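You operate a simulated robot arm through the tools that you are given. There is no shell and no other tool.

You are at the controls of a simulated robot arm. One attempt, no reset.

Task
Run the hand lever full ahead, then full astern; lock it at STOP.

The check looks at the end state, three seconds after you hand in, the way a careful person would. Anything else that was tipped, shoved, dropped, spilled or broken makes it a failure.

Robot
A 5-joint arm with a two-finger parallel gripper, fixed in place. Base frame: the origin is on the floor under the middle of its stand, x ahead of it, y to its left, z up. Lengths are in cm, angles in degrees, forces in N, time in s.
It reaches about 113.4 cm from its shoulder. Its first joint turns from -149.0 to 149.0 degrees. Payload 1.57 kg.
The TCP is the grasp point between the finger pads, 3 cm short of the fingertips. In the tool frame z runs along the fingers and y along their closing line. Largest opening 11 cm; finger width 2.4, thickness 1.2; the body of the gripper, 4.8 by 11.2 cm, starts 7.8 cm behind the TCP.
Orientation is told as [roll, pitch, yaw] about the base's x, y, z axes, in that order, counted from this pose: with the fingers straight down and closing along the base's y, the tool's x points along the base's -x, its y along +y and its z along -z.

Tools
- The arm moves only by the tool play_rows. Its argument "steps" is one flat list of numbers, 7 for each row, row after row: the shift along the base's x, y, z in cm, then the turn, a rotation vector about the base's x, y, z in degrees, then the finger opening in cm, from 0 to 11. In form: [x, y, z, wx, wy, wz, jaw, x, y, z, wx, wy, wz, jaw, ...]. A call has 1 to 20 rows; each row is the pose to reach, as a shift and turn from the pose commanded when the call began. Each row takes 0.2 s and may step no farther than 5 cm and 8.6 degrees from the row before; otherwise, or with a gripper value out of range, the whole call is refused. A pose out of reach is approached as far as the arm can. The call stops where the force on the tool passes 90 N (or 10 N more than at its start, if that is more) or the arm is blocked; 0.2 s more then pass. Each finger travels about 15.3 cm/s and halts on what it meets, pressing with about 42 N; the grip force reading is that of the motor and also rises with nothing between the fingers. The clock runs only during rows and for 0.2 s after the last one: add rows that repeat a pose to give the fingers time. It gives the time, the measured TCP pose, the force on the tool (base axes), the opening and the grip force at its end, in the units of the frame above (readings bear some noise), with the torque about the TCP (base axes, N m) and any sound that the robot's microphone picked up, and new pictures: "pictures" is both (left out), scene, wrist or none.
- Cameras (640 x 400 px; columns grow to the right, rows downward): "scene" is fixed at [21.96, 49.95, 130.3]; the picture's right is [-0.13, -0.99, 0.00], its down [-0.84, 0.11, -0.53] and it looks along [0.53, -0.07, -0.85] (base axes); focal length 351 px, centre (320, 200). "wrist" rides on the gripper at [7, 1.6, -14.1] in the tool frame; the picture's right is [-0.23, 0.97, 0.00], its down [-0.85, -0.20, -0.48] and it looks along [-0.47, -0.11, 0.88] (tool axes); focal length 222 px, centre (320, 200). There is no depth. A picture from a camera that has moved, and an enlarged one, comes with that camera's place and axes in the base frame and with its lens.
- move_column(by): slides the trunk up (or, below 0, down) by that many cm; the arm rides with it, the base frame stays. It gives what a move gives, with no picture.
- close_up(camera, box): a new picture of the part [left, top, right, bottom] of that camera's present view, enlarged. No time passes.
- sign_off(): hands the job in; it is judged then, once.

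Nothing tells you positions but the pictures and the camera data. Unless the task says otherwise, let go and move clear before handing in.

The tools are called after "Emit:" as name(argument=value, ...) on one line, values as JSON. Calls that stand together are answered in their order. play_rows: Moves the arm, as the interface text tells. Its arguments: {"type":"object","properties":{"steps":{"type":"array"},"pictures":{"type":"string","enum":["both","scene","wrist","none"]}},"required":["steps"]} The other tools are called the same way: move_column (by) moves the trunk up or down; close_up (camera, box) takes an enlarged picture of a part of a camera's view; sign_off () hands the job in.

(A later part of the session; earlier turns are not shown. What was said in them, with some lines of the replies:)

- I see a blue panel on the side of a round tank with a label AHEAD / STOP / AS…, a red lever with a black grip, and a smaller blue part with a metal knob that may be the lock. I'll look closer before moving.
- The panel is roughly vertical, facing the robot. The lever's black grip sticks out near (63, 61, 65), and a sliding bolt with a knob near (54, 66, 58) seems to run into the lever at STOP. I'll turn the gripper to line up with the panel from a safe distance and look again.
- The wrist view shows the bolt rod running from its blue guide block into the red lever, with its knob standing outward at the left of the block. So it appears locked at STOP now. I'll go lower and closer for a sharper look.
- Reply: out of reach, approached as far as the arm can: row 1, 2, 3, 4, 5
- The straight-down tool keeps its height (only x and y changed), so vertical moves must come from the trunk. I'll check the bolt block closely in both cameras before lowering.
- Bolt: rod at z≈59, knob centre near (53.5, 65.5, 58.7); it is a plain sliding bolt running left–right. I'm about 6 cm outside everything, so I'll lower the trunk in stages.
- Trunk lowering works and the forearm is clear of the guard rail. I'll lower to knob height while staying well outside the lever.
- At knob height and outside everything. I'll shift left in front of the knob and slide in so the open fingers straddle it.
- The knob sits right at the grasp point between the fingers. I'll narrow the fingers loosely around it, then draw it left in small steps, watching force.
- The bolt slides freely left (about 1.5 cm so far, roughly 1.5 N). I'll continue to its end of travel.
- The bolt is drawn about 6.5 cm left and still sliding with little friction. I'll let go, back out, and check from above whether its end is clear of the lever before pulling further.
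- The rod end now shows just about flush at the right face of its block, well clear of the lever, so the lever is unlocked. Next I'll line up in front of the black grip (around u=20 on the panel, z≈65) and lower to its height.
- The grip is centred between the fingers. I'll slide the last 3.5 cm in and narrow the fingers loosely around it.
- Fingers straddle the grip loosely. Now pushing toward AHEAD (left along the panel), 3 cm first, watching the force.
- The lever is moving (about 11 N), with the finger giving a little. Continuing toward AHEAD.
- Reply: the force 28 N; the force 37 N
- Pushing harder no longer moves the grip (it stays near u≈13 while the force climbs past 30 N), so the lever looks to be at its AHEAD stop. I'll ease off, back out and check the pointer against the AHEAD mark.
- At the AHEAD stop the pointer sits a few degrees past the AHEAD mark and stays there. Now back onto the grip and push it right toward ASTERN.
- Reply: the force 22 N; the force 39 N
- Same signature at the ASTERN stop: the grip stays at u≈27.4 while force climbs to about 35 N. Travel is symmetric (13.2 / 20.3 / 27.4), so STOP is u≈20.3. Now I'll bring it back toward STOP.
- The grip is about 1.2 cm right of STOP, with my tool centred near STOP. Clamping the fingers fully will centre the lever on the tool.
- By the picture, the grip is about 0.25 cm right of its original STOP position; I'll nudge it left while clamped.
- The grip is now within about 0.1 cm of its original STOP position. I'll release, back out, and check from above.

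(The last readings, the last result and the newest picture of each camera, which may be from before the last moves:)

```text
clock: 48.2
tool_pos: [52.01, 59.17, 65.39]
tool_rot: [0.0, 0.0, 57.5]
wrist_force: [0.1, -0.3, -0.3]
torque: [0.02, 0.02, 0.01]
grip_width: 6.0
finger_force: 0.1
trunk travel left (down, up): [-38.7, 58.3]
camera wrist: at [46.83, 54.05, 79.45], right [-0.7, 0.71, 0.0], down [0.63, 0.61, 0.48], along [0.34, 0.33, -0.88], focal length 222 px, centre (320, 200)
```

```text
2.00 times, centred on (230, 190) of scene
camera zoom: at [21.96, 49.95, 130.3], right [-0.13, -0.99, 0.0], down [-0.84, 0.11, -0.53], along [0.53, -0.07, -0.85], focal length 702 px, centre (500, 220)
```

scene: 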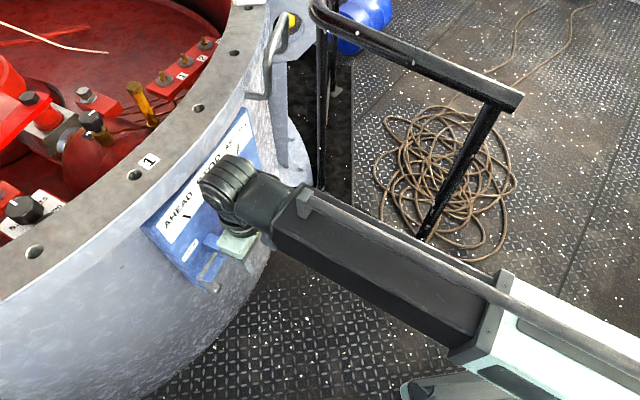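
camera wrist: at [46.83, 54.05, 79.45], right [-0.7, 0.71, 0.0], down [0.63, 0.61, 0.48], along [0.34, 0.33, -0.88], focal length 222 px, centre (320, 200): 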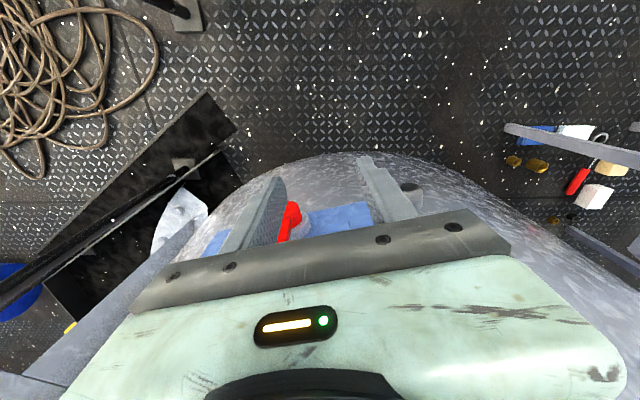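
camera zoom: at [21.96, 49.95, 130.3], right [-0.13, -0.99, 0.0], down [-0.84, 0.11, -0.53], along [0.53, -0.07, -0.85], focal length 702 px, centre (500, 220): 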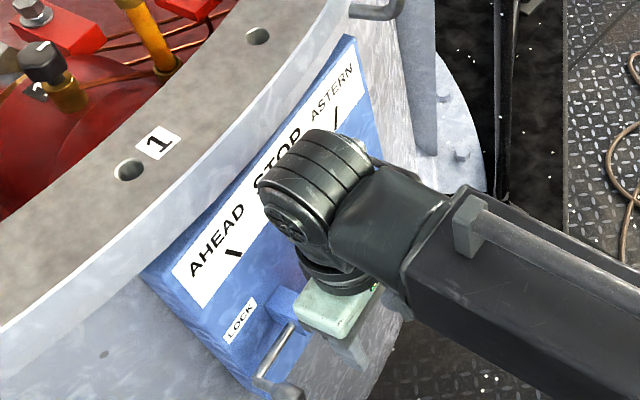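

Emit:
play_rows(steps=[-1.8, 1.15, 0, 0, 0, 0, 8, -3.6, 2.3, 0, 0, 0, 0, 9, -5.4, 3.45, 0, 0, 0, 0, 9, -7.3, 4.65, 0, 0, 0, 0, 9, -7.3, 4.65, 0, 0, 0, 0, 9], pictures="both")

Emit:
close_up(camera="wrist", box=[200, 100, 440, 250])

Emit:
close_up(camera="scene", box=[190, 170, 270, 280])

```text
clock: 49.5
tool_pos: [44.72, 63.46, 65.33]
tool_rot: [0.1, 0.0, 57.5]
wrist_force: [-0.4, 0.2, 0.1]
torque: [0.0, 0.01, -0.02]
grip_width: 9.0
finger_force: 0.1
trunk travel left (down, up): [-38.7, 58.3]
camera wrist: at [39.49, 58.59, 79.45], right [-0.7, 0.72, 0.0], down [0.63, 0.61, 0.48], along [0.34, 0.33, -0.88], focal length 222 px, centre (320, 200)
```

scene: 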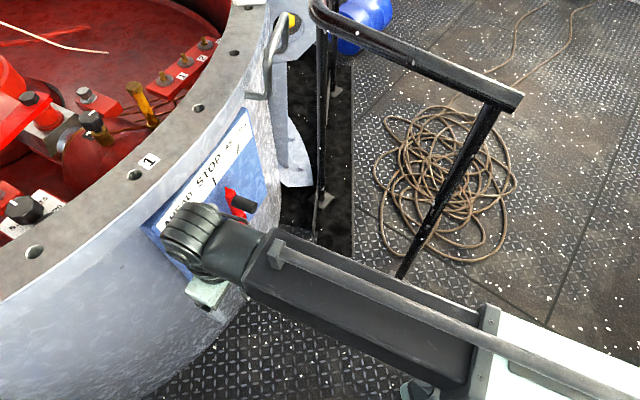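
wrist: 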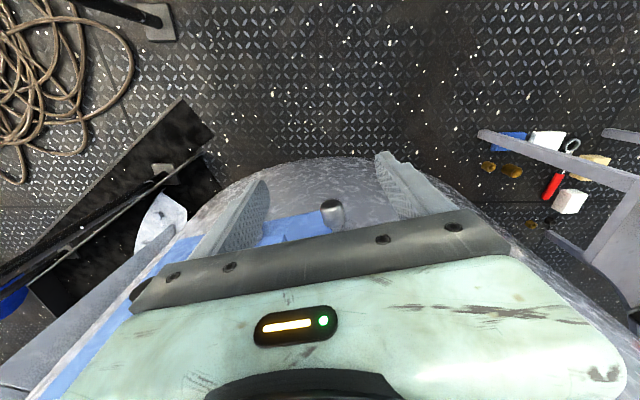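

```text
2.67 times, centred on (320, 175) of wrist
camera zoom: at [39.49, 58.59, 79.45], right [-0.7, 0.72, 0.0], down [0.63, 0.61, 0.48], along [0.34, 0.33, -0.88], focal length 592 px, centre (320, 267)
```

zoom: 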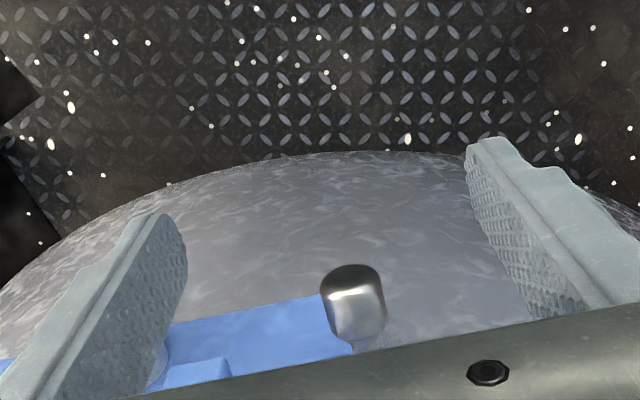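

```text
3.64 times, centred on (230, 225) of scene
camera zoom: at [21.96, 49.95, 130.3], right [-0.13, -0.99, 0.0], down [-0.84, 0.11, -0.53], along [0.53, -0.07, -0.85], focal length 1276 px, centre (647, 109)
```

zoom: 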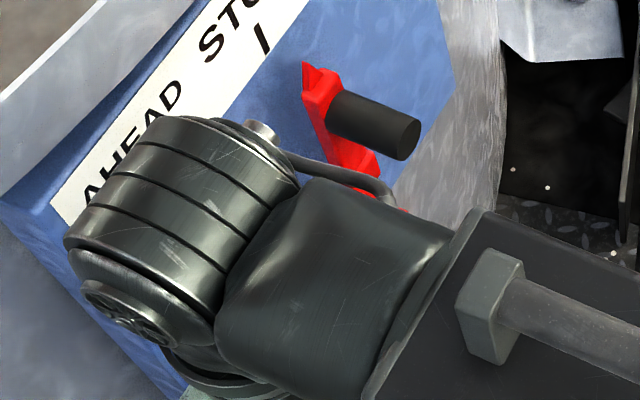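

Compared with the very first picture, the lever pointer and grip are back at STOP to within a millimetre or so. Next is re-locking: the knob is now near u≈3.5, so I'll lower to its height, slide in around it and push it right.

Emit:
move_column(by=-6.3)

Emit:
play_rows(steps=[0.85, 1.33, 0, 0, 0, 0, 9, 1.7, 2.66, 0, 0, 0, 0, 9, 2.55, 3.98, 0, 0, 0, 0, 9, 3.35, 5.25, 0, 0, 0, 0, 9, 3.35, 5.25, 0, 0, 0, 0, 9], pictures="both")

Emit:
close_up(camera="wrist", box=[200, 100, 440, 250])

```text
clock: 50.5
tool_pos: [44.71, 63.57, 58.97]
tool_rot: [0.0, 0.0, 57.5]
wrist_force: [0.1, 0.3, 0.7]
torque: [-0.02, -0.01, 0.02]
grip_width: 9.0
finger_force: 0.1
trunk travel left (down, up): [-32.4, 64.6]
```

```text
clock: 51.7
tool_pos: [48.21, 68.98, 59.03]
tool_rot: [0.0, 0.0, 57.4]
wrist_force: [-0.1, 0.0, -0.4]
torque: [0.01, 0.01, -0.02]
grip_width: 9.0
finger_force: 0.2
trunk travel left (down, up): [-32.4, 64.6]
camera wrist: at [43.01, 63.88, 73.15], right [-0.7, 0.72, 0.0], down [0.63, 0.61, 0.48], along [0.34, 0.33, -0.88], focal length 222 px, centre (320, 200)
```

scene: 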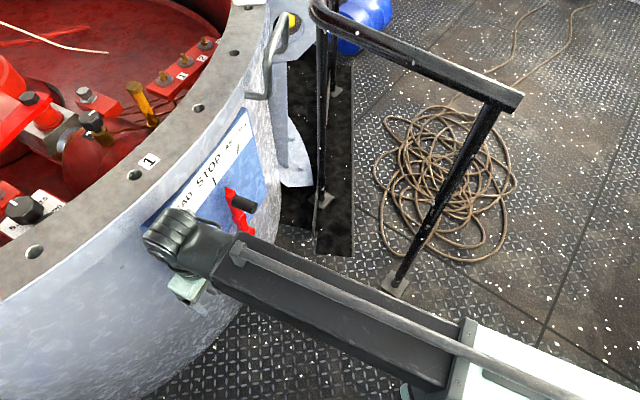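
wrist: 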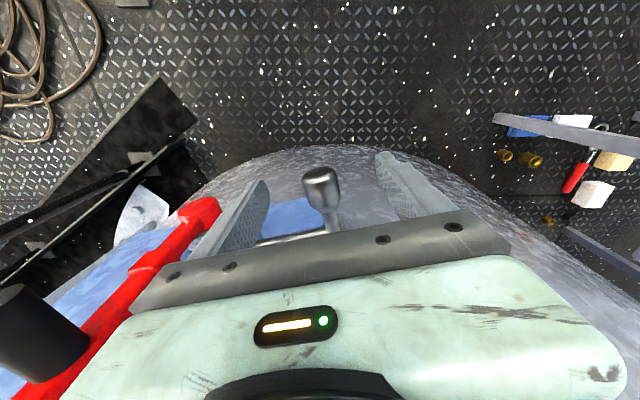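

```text
2.67 times, centred on (320, 175) of wrist
camera zoom: at [43.01, 63.88, 73.15], right [-0.7, 0.72, 0.0], down [0.63, 0.61, 0.48], along [0.34, 0.33, -0.88], focal length 592 px, centre (320, 267)
```

zoom: 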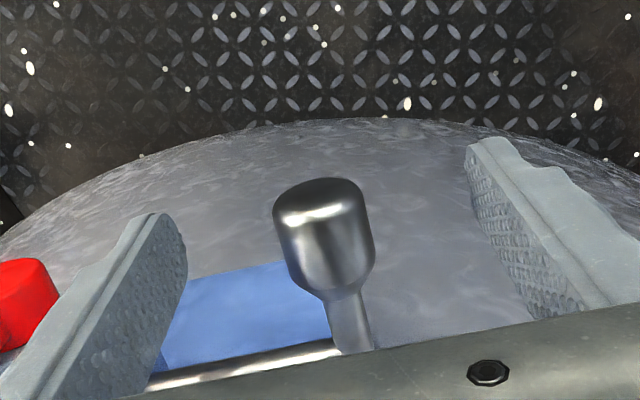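

Emit:
play_rows(steps=[0, 0, 0, 0, 0, 0, 6, 0, 0, 0, 0, 0, 0, 3.6, 0, 0, 0, 0, 0, 0, 3.6, 0.51, -0.32, 0, 0, 0, 0, 3.6, 1.01, -0.64, 0, 0, 0, 0, 3.6, 1.52, -0.97, 0, 0, 0, 0, 3.6, 2.02, -1.29, 0, 0, 0, 0, 3.6, 2.53, -1.61, 0, 0, 0, 0, 3.6, 3.04, -1.93, 0, 0, 0, 0, 3.6, 3.04, -1.93, 0, 0, 0, 0, 3.6], pictures="wrist")

Emit:
close_up(camera="wrist", box=[200, 100, 440, 250])

```text
clock: 53.9
tool_pos: [51.12, 67.06, 59.11]
tool_rot: [0.0, 0.0, 57.6]
wrist_force: [-0.4, 0.6, -0.8]
torque: [0.01, -0.02, 0.04]
grip_width: 3.73
finger_force: 0.7
trunk travel left (down, up): [-32.4, 64.6]
camera wrist: at [45.98, 61.94, 73.15], right [-0.7, 0.72, 0.0], down [0.63, 0.61, 0.48], along [0.34, 0.33, -0.88], focal length 222 px, centre (320, 200)
```

wrist: 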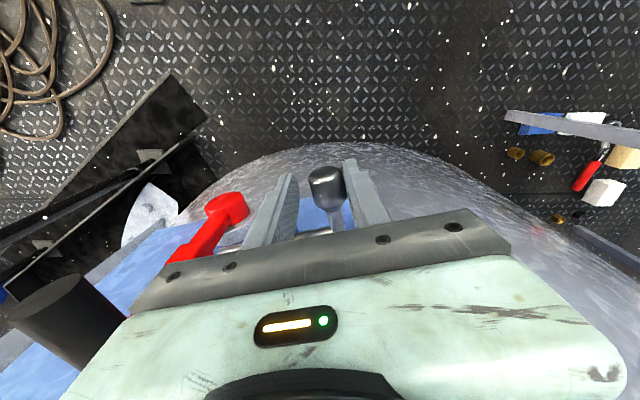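

```text
2.67 times, centred on (320, 175) of wrist
camera zoom: at [45.98, 61.94, 73.15], right [-0.7, 0.72, 0.0], down [0.63, 0.61, 0.48], along [0.34, 0.33, -0.88], focal length 592 px, centre (320, 267)
```

zoom: 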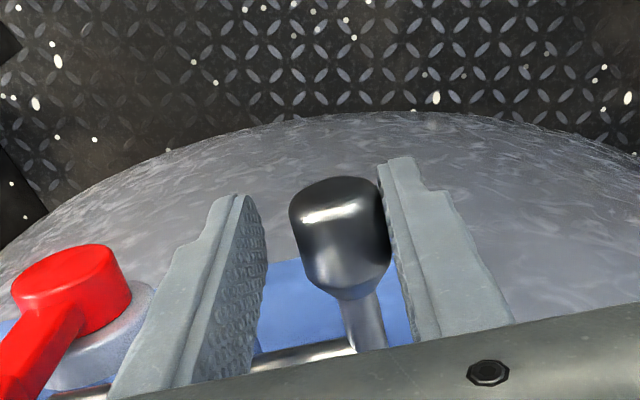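

Emit:
play_rows(steps=[0.34, -0.21, 0, 0, 0, 0, 3.6, 0.67, -0.43, 0, 0, 0, 0, 3.6, 1.01, -0.64, 0, 0, 0, 0, 3.6, 1.35, -0.86, 0, 0, 0, 0, 3.6, 1.69, -1.07, 0, 0, 0, 0, 3.6, 1.69, -1.07, 0, 0, 0, 0, 3.6], pictures="wrist")

Emit:
close_up(camera="wrist", box=[200, 100, 440, 250])

```text
clock: 55.3
tool_pos: [52.77, 65.9, 59.08]
tool_rot: [0.0, 0.0, 57.5]
wrist_force: [-2.2, 0.3, 0.3]
torque: [-0.02, 0.01, 0.04]
grip_width: 3.75
finger_force: 1.1
trunk travel left (down, up): [-32.4, 64.6]
camera wrist: at [47.59, 60.9, 73.15], right [-0.7, 0.72, 0.0], down [0.63, 0.61, 0.48], along [0.34, 0.33, -0.88], focal length 222 px, centre (320, 200)
```

wrist: 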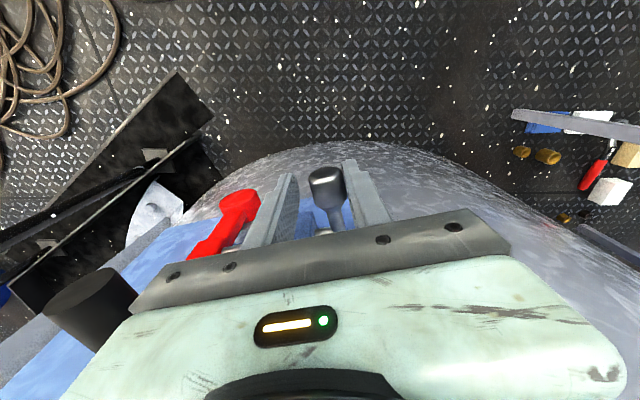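

```text
2.67 times, centred on (320, 175) of wrist
camera zoom: at [47.59, 60.9, 73.15], right [-0.7, 0.72, 0.0], down [0.63, 0.61, 0.48], along [0.34, 0.33, -0.88], focal length 592 px, centre (320, 267)
```

zoom: 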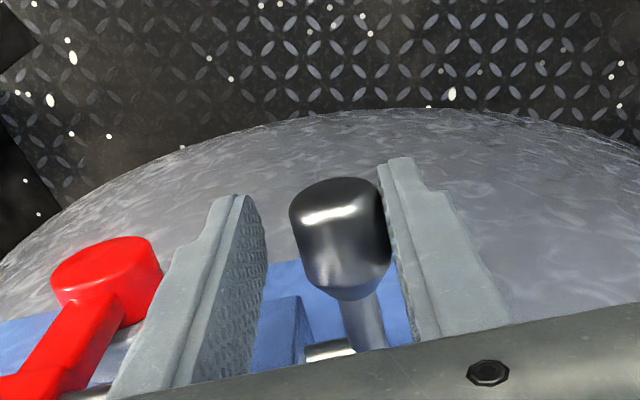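

Emit:
play_rows(steps=[0.17, -0.11, 0, 0, 0, 0, 3.6, 0.34, -0.21, 0, 0, 0, 0, 3.6, 0.51, -0.32, 0, 0, 0, 0, 3.6, 0.67, -0.43, 0, 0, 0, 0, 3.6, 0.67, -0.43, 0, 0, 0, 0, 3.6], pictures="wrist")

Emit:
close_up(camera="wrist", box=[200, 100, 440, 250])

```text
clock: 56.5
tool_pos: [53.43, 65.37, 58.96]
tool_rot: [0.0, 0.0, 57.6]
wrist_force: [-1.7, 1.0, -0.5]
torque: [0.03, 0.03, -0.03]
grip_width: 3.74
finger_force: 0.5
trunk travel left (down, up): [-32.4, 64.6]
camera wrist: at [48.29, 60.37, 73.15], right [-0.7, 0.71, 0.0], down [0.63, 0.61, 0.48], along [0.34, 0.33, -0.88], focal length 222 px, centre (320, 200)
```

wrist: 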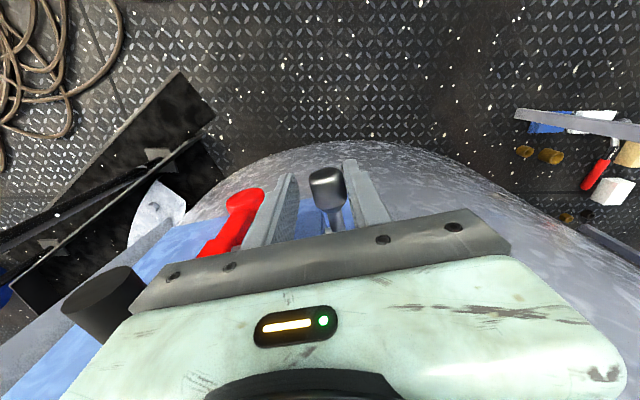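

```text
2.67 times, centred on (320, 175) of wrist
camera zoom: at [48.29, 60.37, 73.15], right [-0.7, 0.71, 0.0], down [0.63, 0.61, 0.48], along [0.34, 0.33, -0.88], focal length 592 px, centre (320, 267)
```

zoom: 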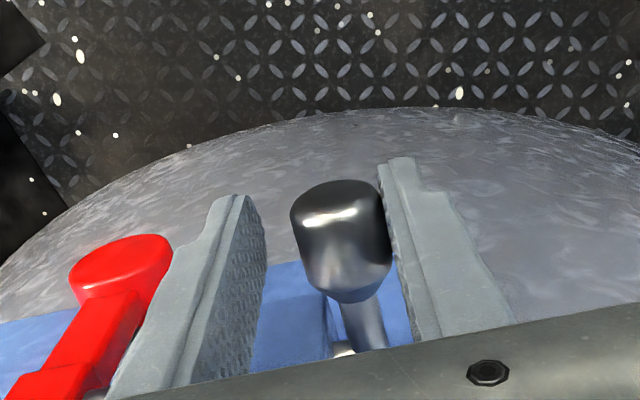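

Emit:
play_rows(steps=[0.13, -0.08, 0, 0, 0, 0, 3.6, 0.25, -0.16, 0, 0, 0, 0, 3.6, 0.38, -0.24, 0, 0, 0, 0, 3.6, 0.51, -0.32, 0, 0, 0, 0, 3.6, 0.51, -0.32, 0, 0, 0, 0, 3.6], pictures="wrist")

Emit:
close_up(camera="wrist", box=[200, 100, 440, 250])

```text
clock: 57.7
tool_pos: [54.08, 65.04, 58.99]
tool_rot: [0.0, 0.0, 57.6]
wrist_force: [-2.2, 2.3, -0.1]
torque: [0.02, 0.01, 0.05]
grip_width: 3.9
finger_force: 1.4
trunk travel left (down, up): [-32.4, 64.6]
camera wrist: at [48.79, 60.04, 73.14], right [-0.7, 0.71, 0.0], down [0.63, 0.61, 0.48], along [0.34, 0.33, -0.88], focal length 222 px, centre (320, 200)
```

wrist: 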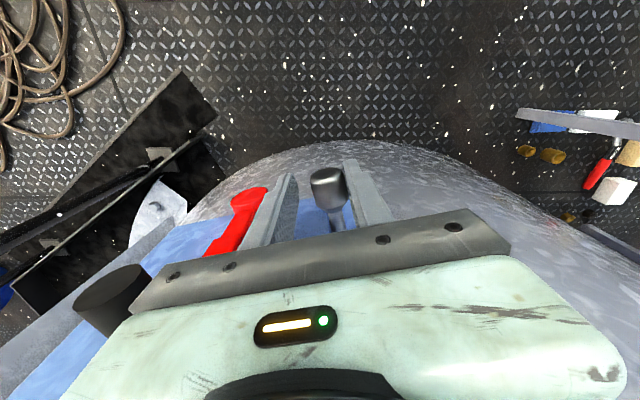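

```text
2.67 times, centred on (320, 175) of wrist
camera zoom: at [48.79, 60.04, 73.14], right [-0.7, 0.71, 0.0], down [0.63, 0.61, 0.48], along [0.34, 0.33, -0.88], focal length 592 px, centre (320, 267)
```

zoom: 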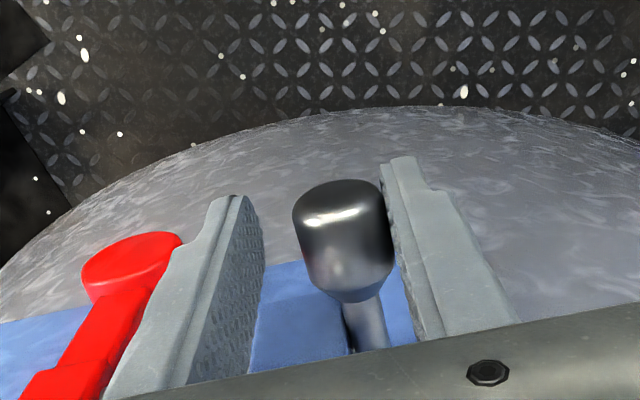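

Emit:
play_rows(steps=[0.13, -0.08, 0, 0, 0, 0, 3.6, 0.25, -0.16, 0, 0, 0, 0, 3.6, 0.42, -0.27, 0, 0, 0, 0, 3.6, 0.42, -0.27, 0, 0, 0, 0, 3.6], pictures="wrist")

Emit:
close_up(camera="wrist", box=[200, 100, 440, 250])

```text
clock: 58.7
tool_pos: [54.37, 64.8, 59.03]
tool_rot: [0.0, 0.0, 57.5]
wrist_force: [-9.8, 7.5, -0.4]
torque: [0.08, 0.07, 0.09]
grip_width: 4.69
finger_force: 6.0
trunk travel left (down, up): [-32.4, 64.6]
camera wrist: at [49.16, 59.8, 73.14], right [-0.7, 0.71, 0.0], down [0.63, 0.61, 0.48], along [0.34, 0.34, -0.88], focal length 222 px, centre (320, 200)
```

wrist: 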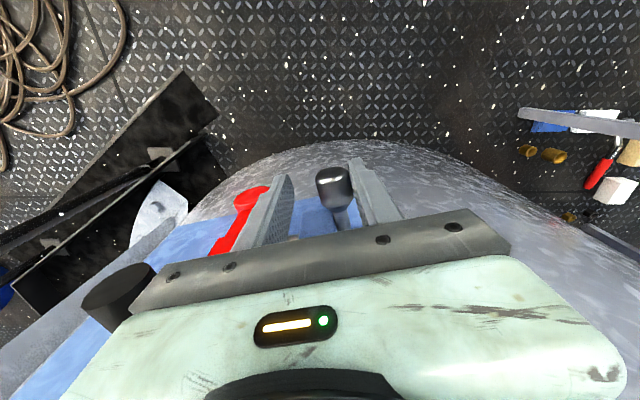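

```text
2.67 times, centred on (320, 175) of wrist
camera zoom: at [49.16, 59.8, 73.14], right [-0.7, 0.71, 0.0], down [0.63, 0.61, 0.48], along [0.34, 0.34, -0.88], focal length 592 px, centre (320, 267)
```

zoom: 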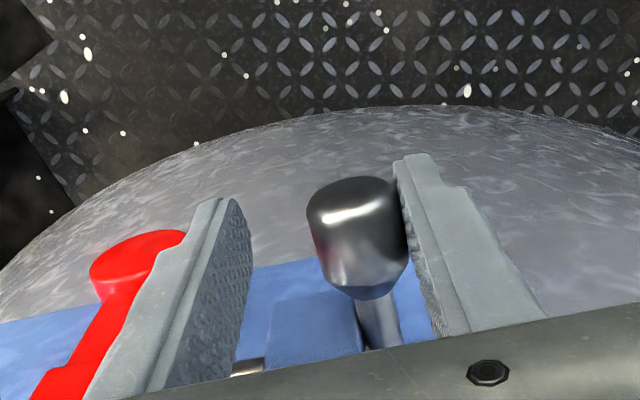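

The knob has stopped firmly at u≈9.9, exactly where it was at the start with the bolt home. I'll ease off, let go, back out and check the result visually.

Emit:
play_rows(steps=[-0.42, 0.27, 0, 0, 0, 0, 4.5, -0.8, 0.5, 0, 0, 0, 0, 6, -0.8, 0.5, 0, 0, 0, 0, 6, -1.75, -1.0, 0, 0, 0, 0, 6, -2.7, -2.5, 0, 0, 0, 0, 6, -3.65, -4.0, 0, 0, 0, 0, 6, -4.6, -5.5, 0, 0, 0, 0, 6, -4.6, -5.5, 0, 0, 0, 0, 6], pictures="none")

Emit:
move_column(by=30)

Emit:
play_rows(steps=[0, 0, 0, 0, 0, 0, 11, 0, 0, 0, 0, 0, 0, 11], pictures="both")

Emit:
close_up(camera="wrist", box=[260, 130, 400, 215])

Emit:
close_up(camera="scene", box=[190, 170, 270, 280])

```text
clock: 60.5
tool_pos: [49.9, 59.37, 59.04]
tool_rot: [0.0, 0.0, 57.4]
wrist_force: [0.1, -0.4, -1.1]
torque: [-0.03, 0.04, 0.02]
grip_width: 5.98
finger_force: 0.0
trunk travel left (down, up): [-32.4, 64.6]
```

```text
clock: 63.5
tool_pos: [49.87, 59.39, 89.0]
tool_rot: [0.1, -0.1, 57.5]
wrist_force: [0.1, -0.1, -0.2]
torque: [0.01, -0.03, -0.01]
grip_width: 6.01
finger_force: 0.2
trunk travel left (down, up): [-62.4, 34.6]
```

```text
clock: 64.1
tool_pos: [49.88, 59.41, 89.05]
tool_rot: [0.0, 0.0, 57.4]
wrist_force: [-0.6, 0.1, 0.4]
torque: [0.0, -0.02, 0.0]
grip_width: 11.03
finger_force: 0.1
trunk travel left (down, up): [-62.4, 34.6]
camera wrist: at [44.6, 54.36, 103.15], right [-0.7, 0.72, 0.0], down [0.63, 0.61, 0.48], along [0.34, 0.33, -0.88], focal length 222 px, centre (320, 200)
```

scene: 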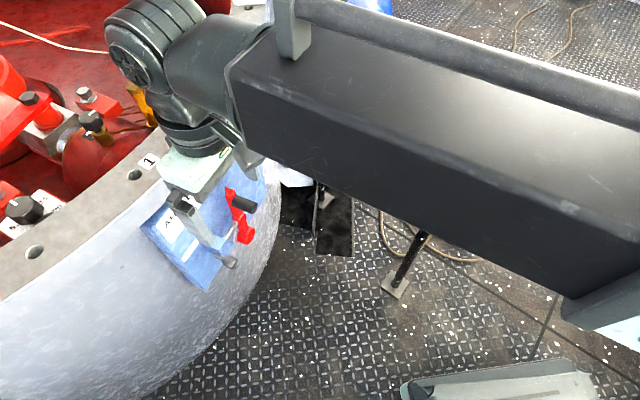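
wrist: 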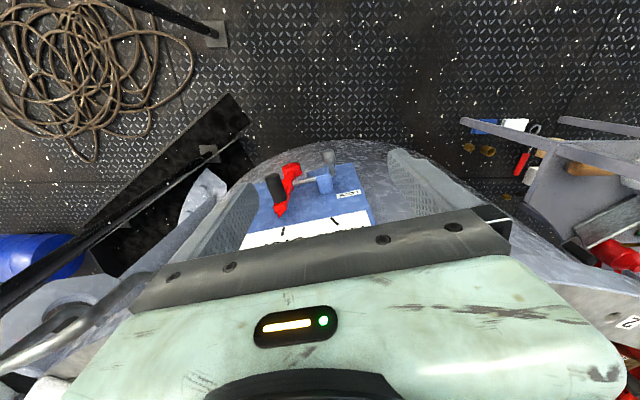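

```text
4.57 times, centred on (330, 172) of wrist
camera zoom: at [44.6, 54.36, 103.15], right [-0.7, 0.72, 0.0], down [0.63, 0.61, 0.48], along [0.34, 0.33, -0.88], focal length 1015 px, centre (274, 326)
```

zoom: 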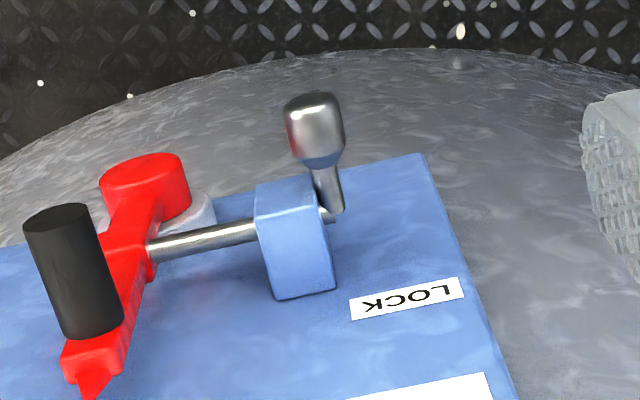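

```text
3.64 times, centred on (230, 225) of scene
camera zoom: at [21.96, 49.95, 130.3], right [-0.13, -0.99, 0.0], down [-0.84, 0.11, -0.53], along [0.53, -0.07, -0.85], focal length 1276 px, centre (647, 109)
```

zoom: 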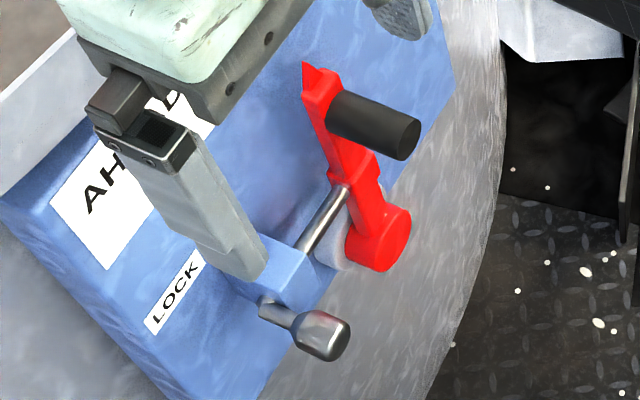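

Everything matches the opening view: the pointer is at STOP, the knob is home and the rod runs into the lever. I'll move the arm well clear and take a last look.

Emit:
play_rows(steps=[-0.8, -3.4, 0, 0, 0, 0, 11, -1.6, -6.8, 0, 0, 0, 0, 11, -2.4, -10.2, 0, 0, 0, 0, 11, -3.2, -13.6, 0, 0, 0, 0, 11, -4.0, -17, 0, 0, 0, 0, 11, -4.8, -20, 0, 0, 0, 0, 11, -4.8, -20, 0, 0, 0, 0, 11], pictures="both")

Emit:
close_up(camera="scene", box=[190, 170, 270, 280])

Emit:
close_up(camera="scene", box=[130, 90, 290, 300])

```text
clock: 65.7
tool_pos: [44.86, 39.3, 89.12]
tool_rot: [0.0, 0.1, 57.5]
wrist_force: [-0.2, 0.3, -0.4]
torque: [0.02, 0.0, 0.03]
grip_width: 11.0
finger_force: 0.0
trunk travel left (down, up): [-62.4, 34.6]
camera wrist: at [39.75, 34.39, 103.16], right [-0.7, 0.72, 0.0], down [0.63, 0.61, 0.48], along [0.34, 0.33, -0.88], focal length 222 px, centre (320, 200)
```

scene: 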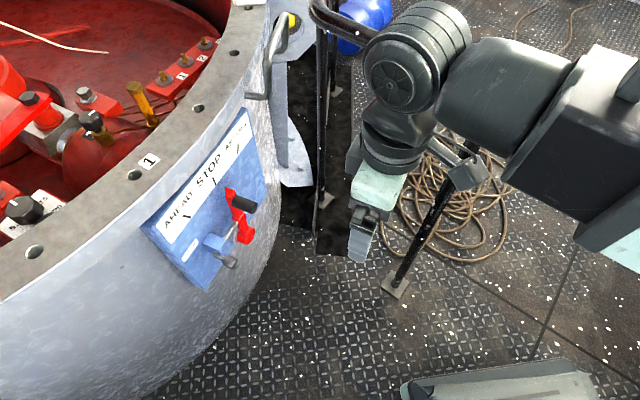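
wrist: 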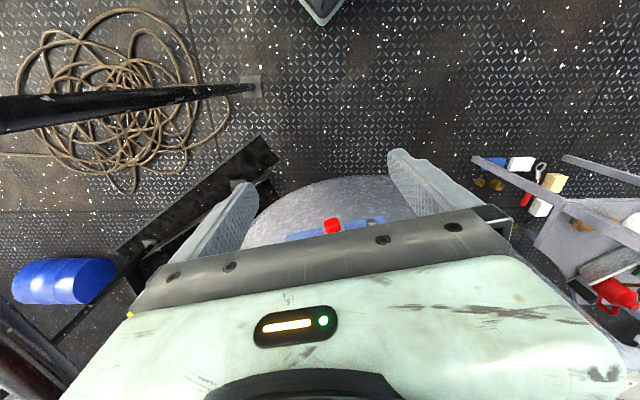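

```text
3.64 times, centred on (230, 225) of scene
camera zoom: at [21.96, 49.95, 130.3], right [-0.13, -0.99, 0.0], down [-0.84, 0.11, -0.53], along [0.53, -0.07, -0.85], focal length 1276 px, centre (647, 109)
```

zoom: 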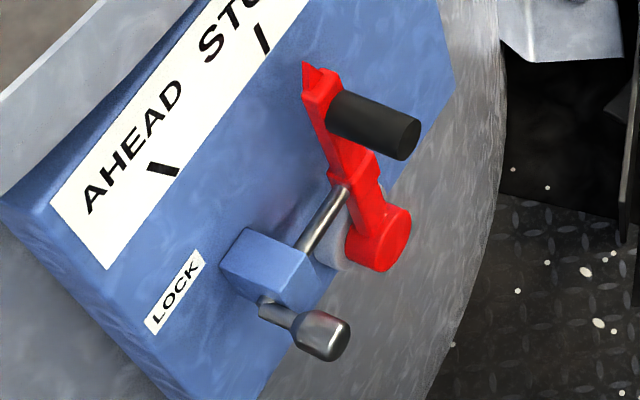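

```text
1.90 times, centred on (210, 195) of scene
camera zoom: at [21.96, 49.95, 130.3], right [-0.13, -0.99, 0.0], down [-0.84, 0.11, -0.53], along [0.53, -0.07, -0.85], focal length 668 px, centre (530, 210)
```

zoom: 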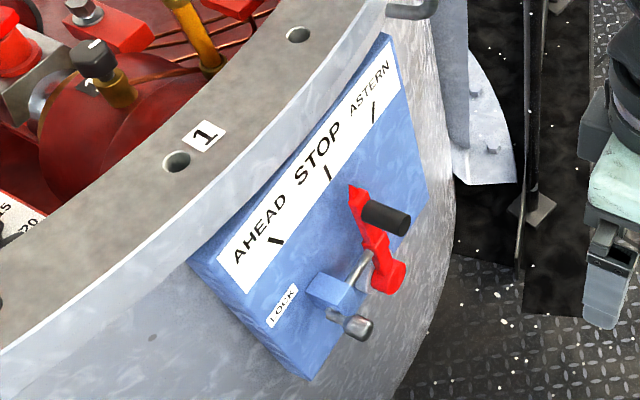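

The lever has been to both stops and is back at STOP with the bolt home. The arm is clear and nothing else was disturbed, so I'm handing in.

Emit:
sign_off()

```text
The job is handed in.
```

I ran the hand lever to its full ahead stop, then to its full astern stop, and brought it back to STOP. I then pushed the lock bolt fully home.

- **Stops:** At each end I pushed to about 35 N and the lever moved no further. The two ends are equally far from STOP.
- **Lock:** The bolt knob stopped firmly where it was at the start. The final pictures match the opening ones, with the pointer at STOP and the rod running into the lever. I did not pull on the lever afterwards to test the lock.
- **Surroundings:** The arm is clear, the fingers are open, and I saw nothing else disturbed.
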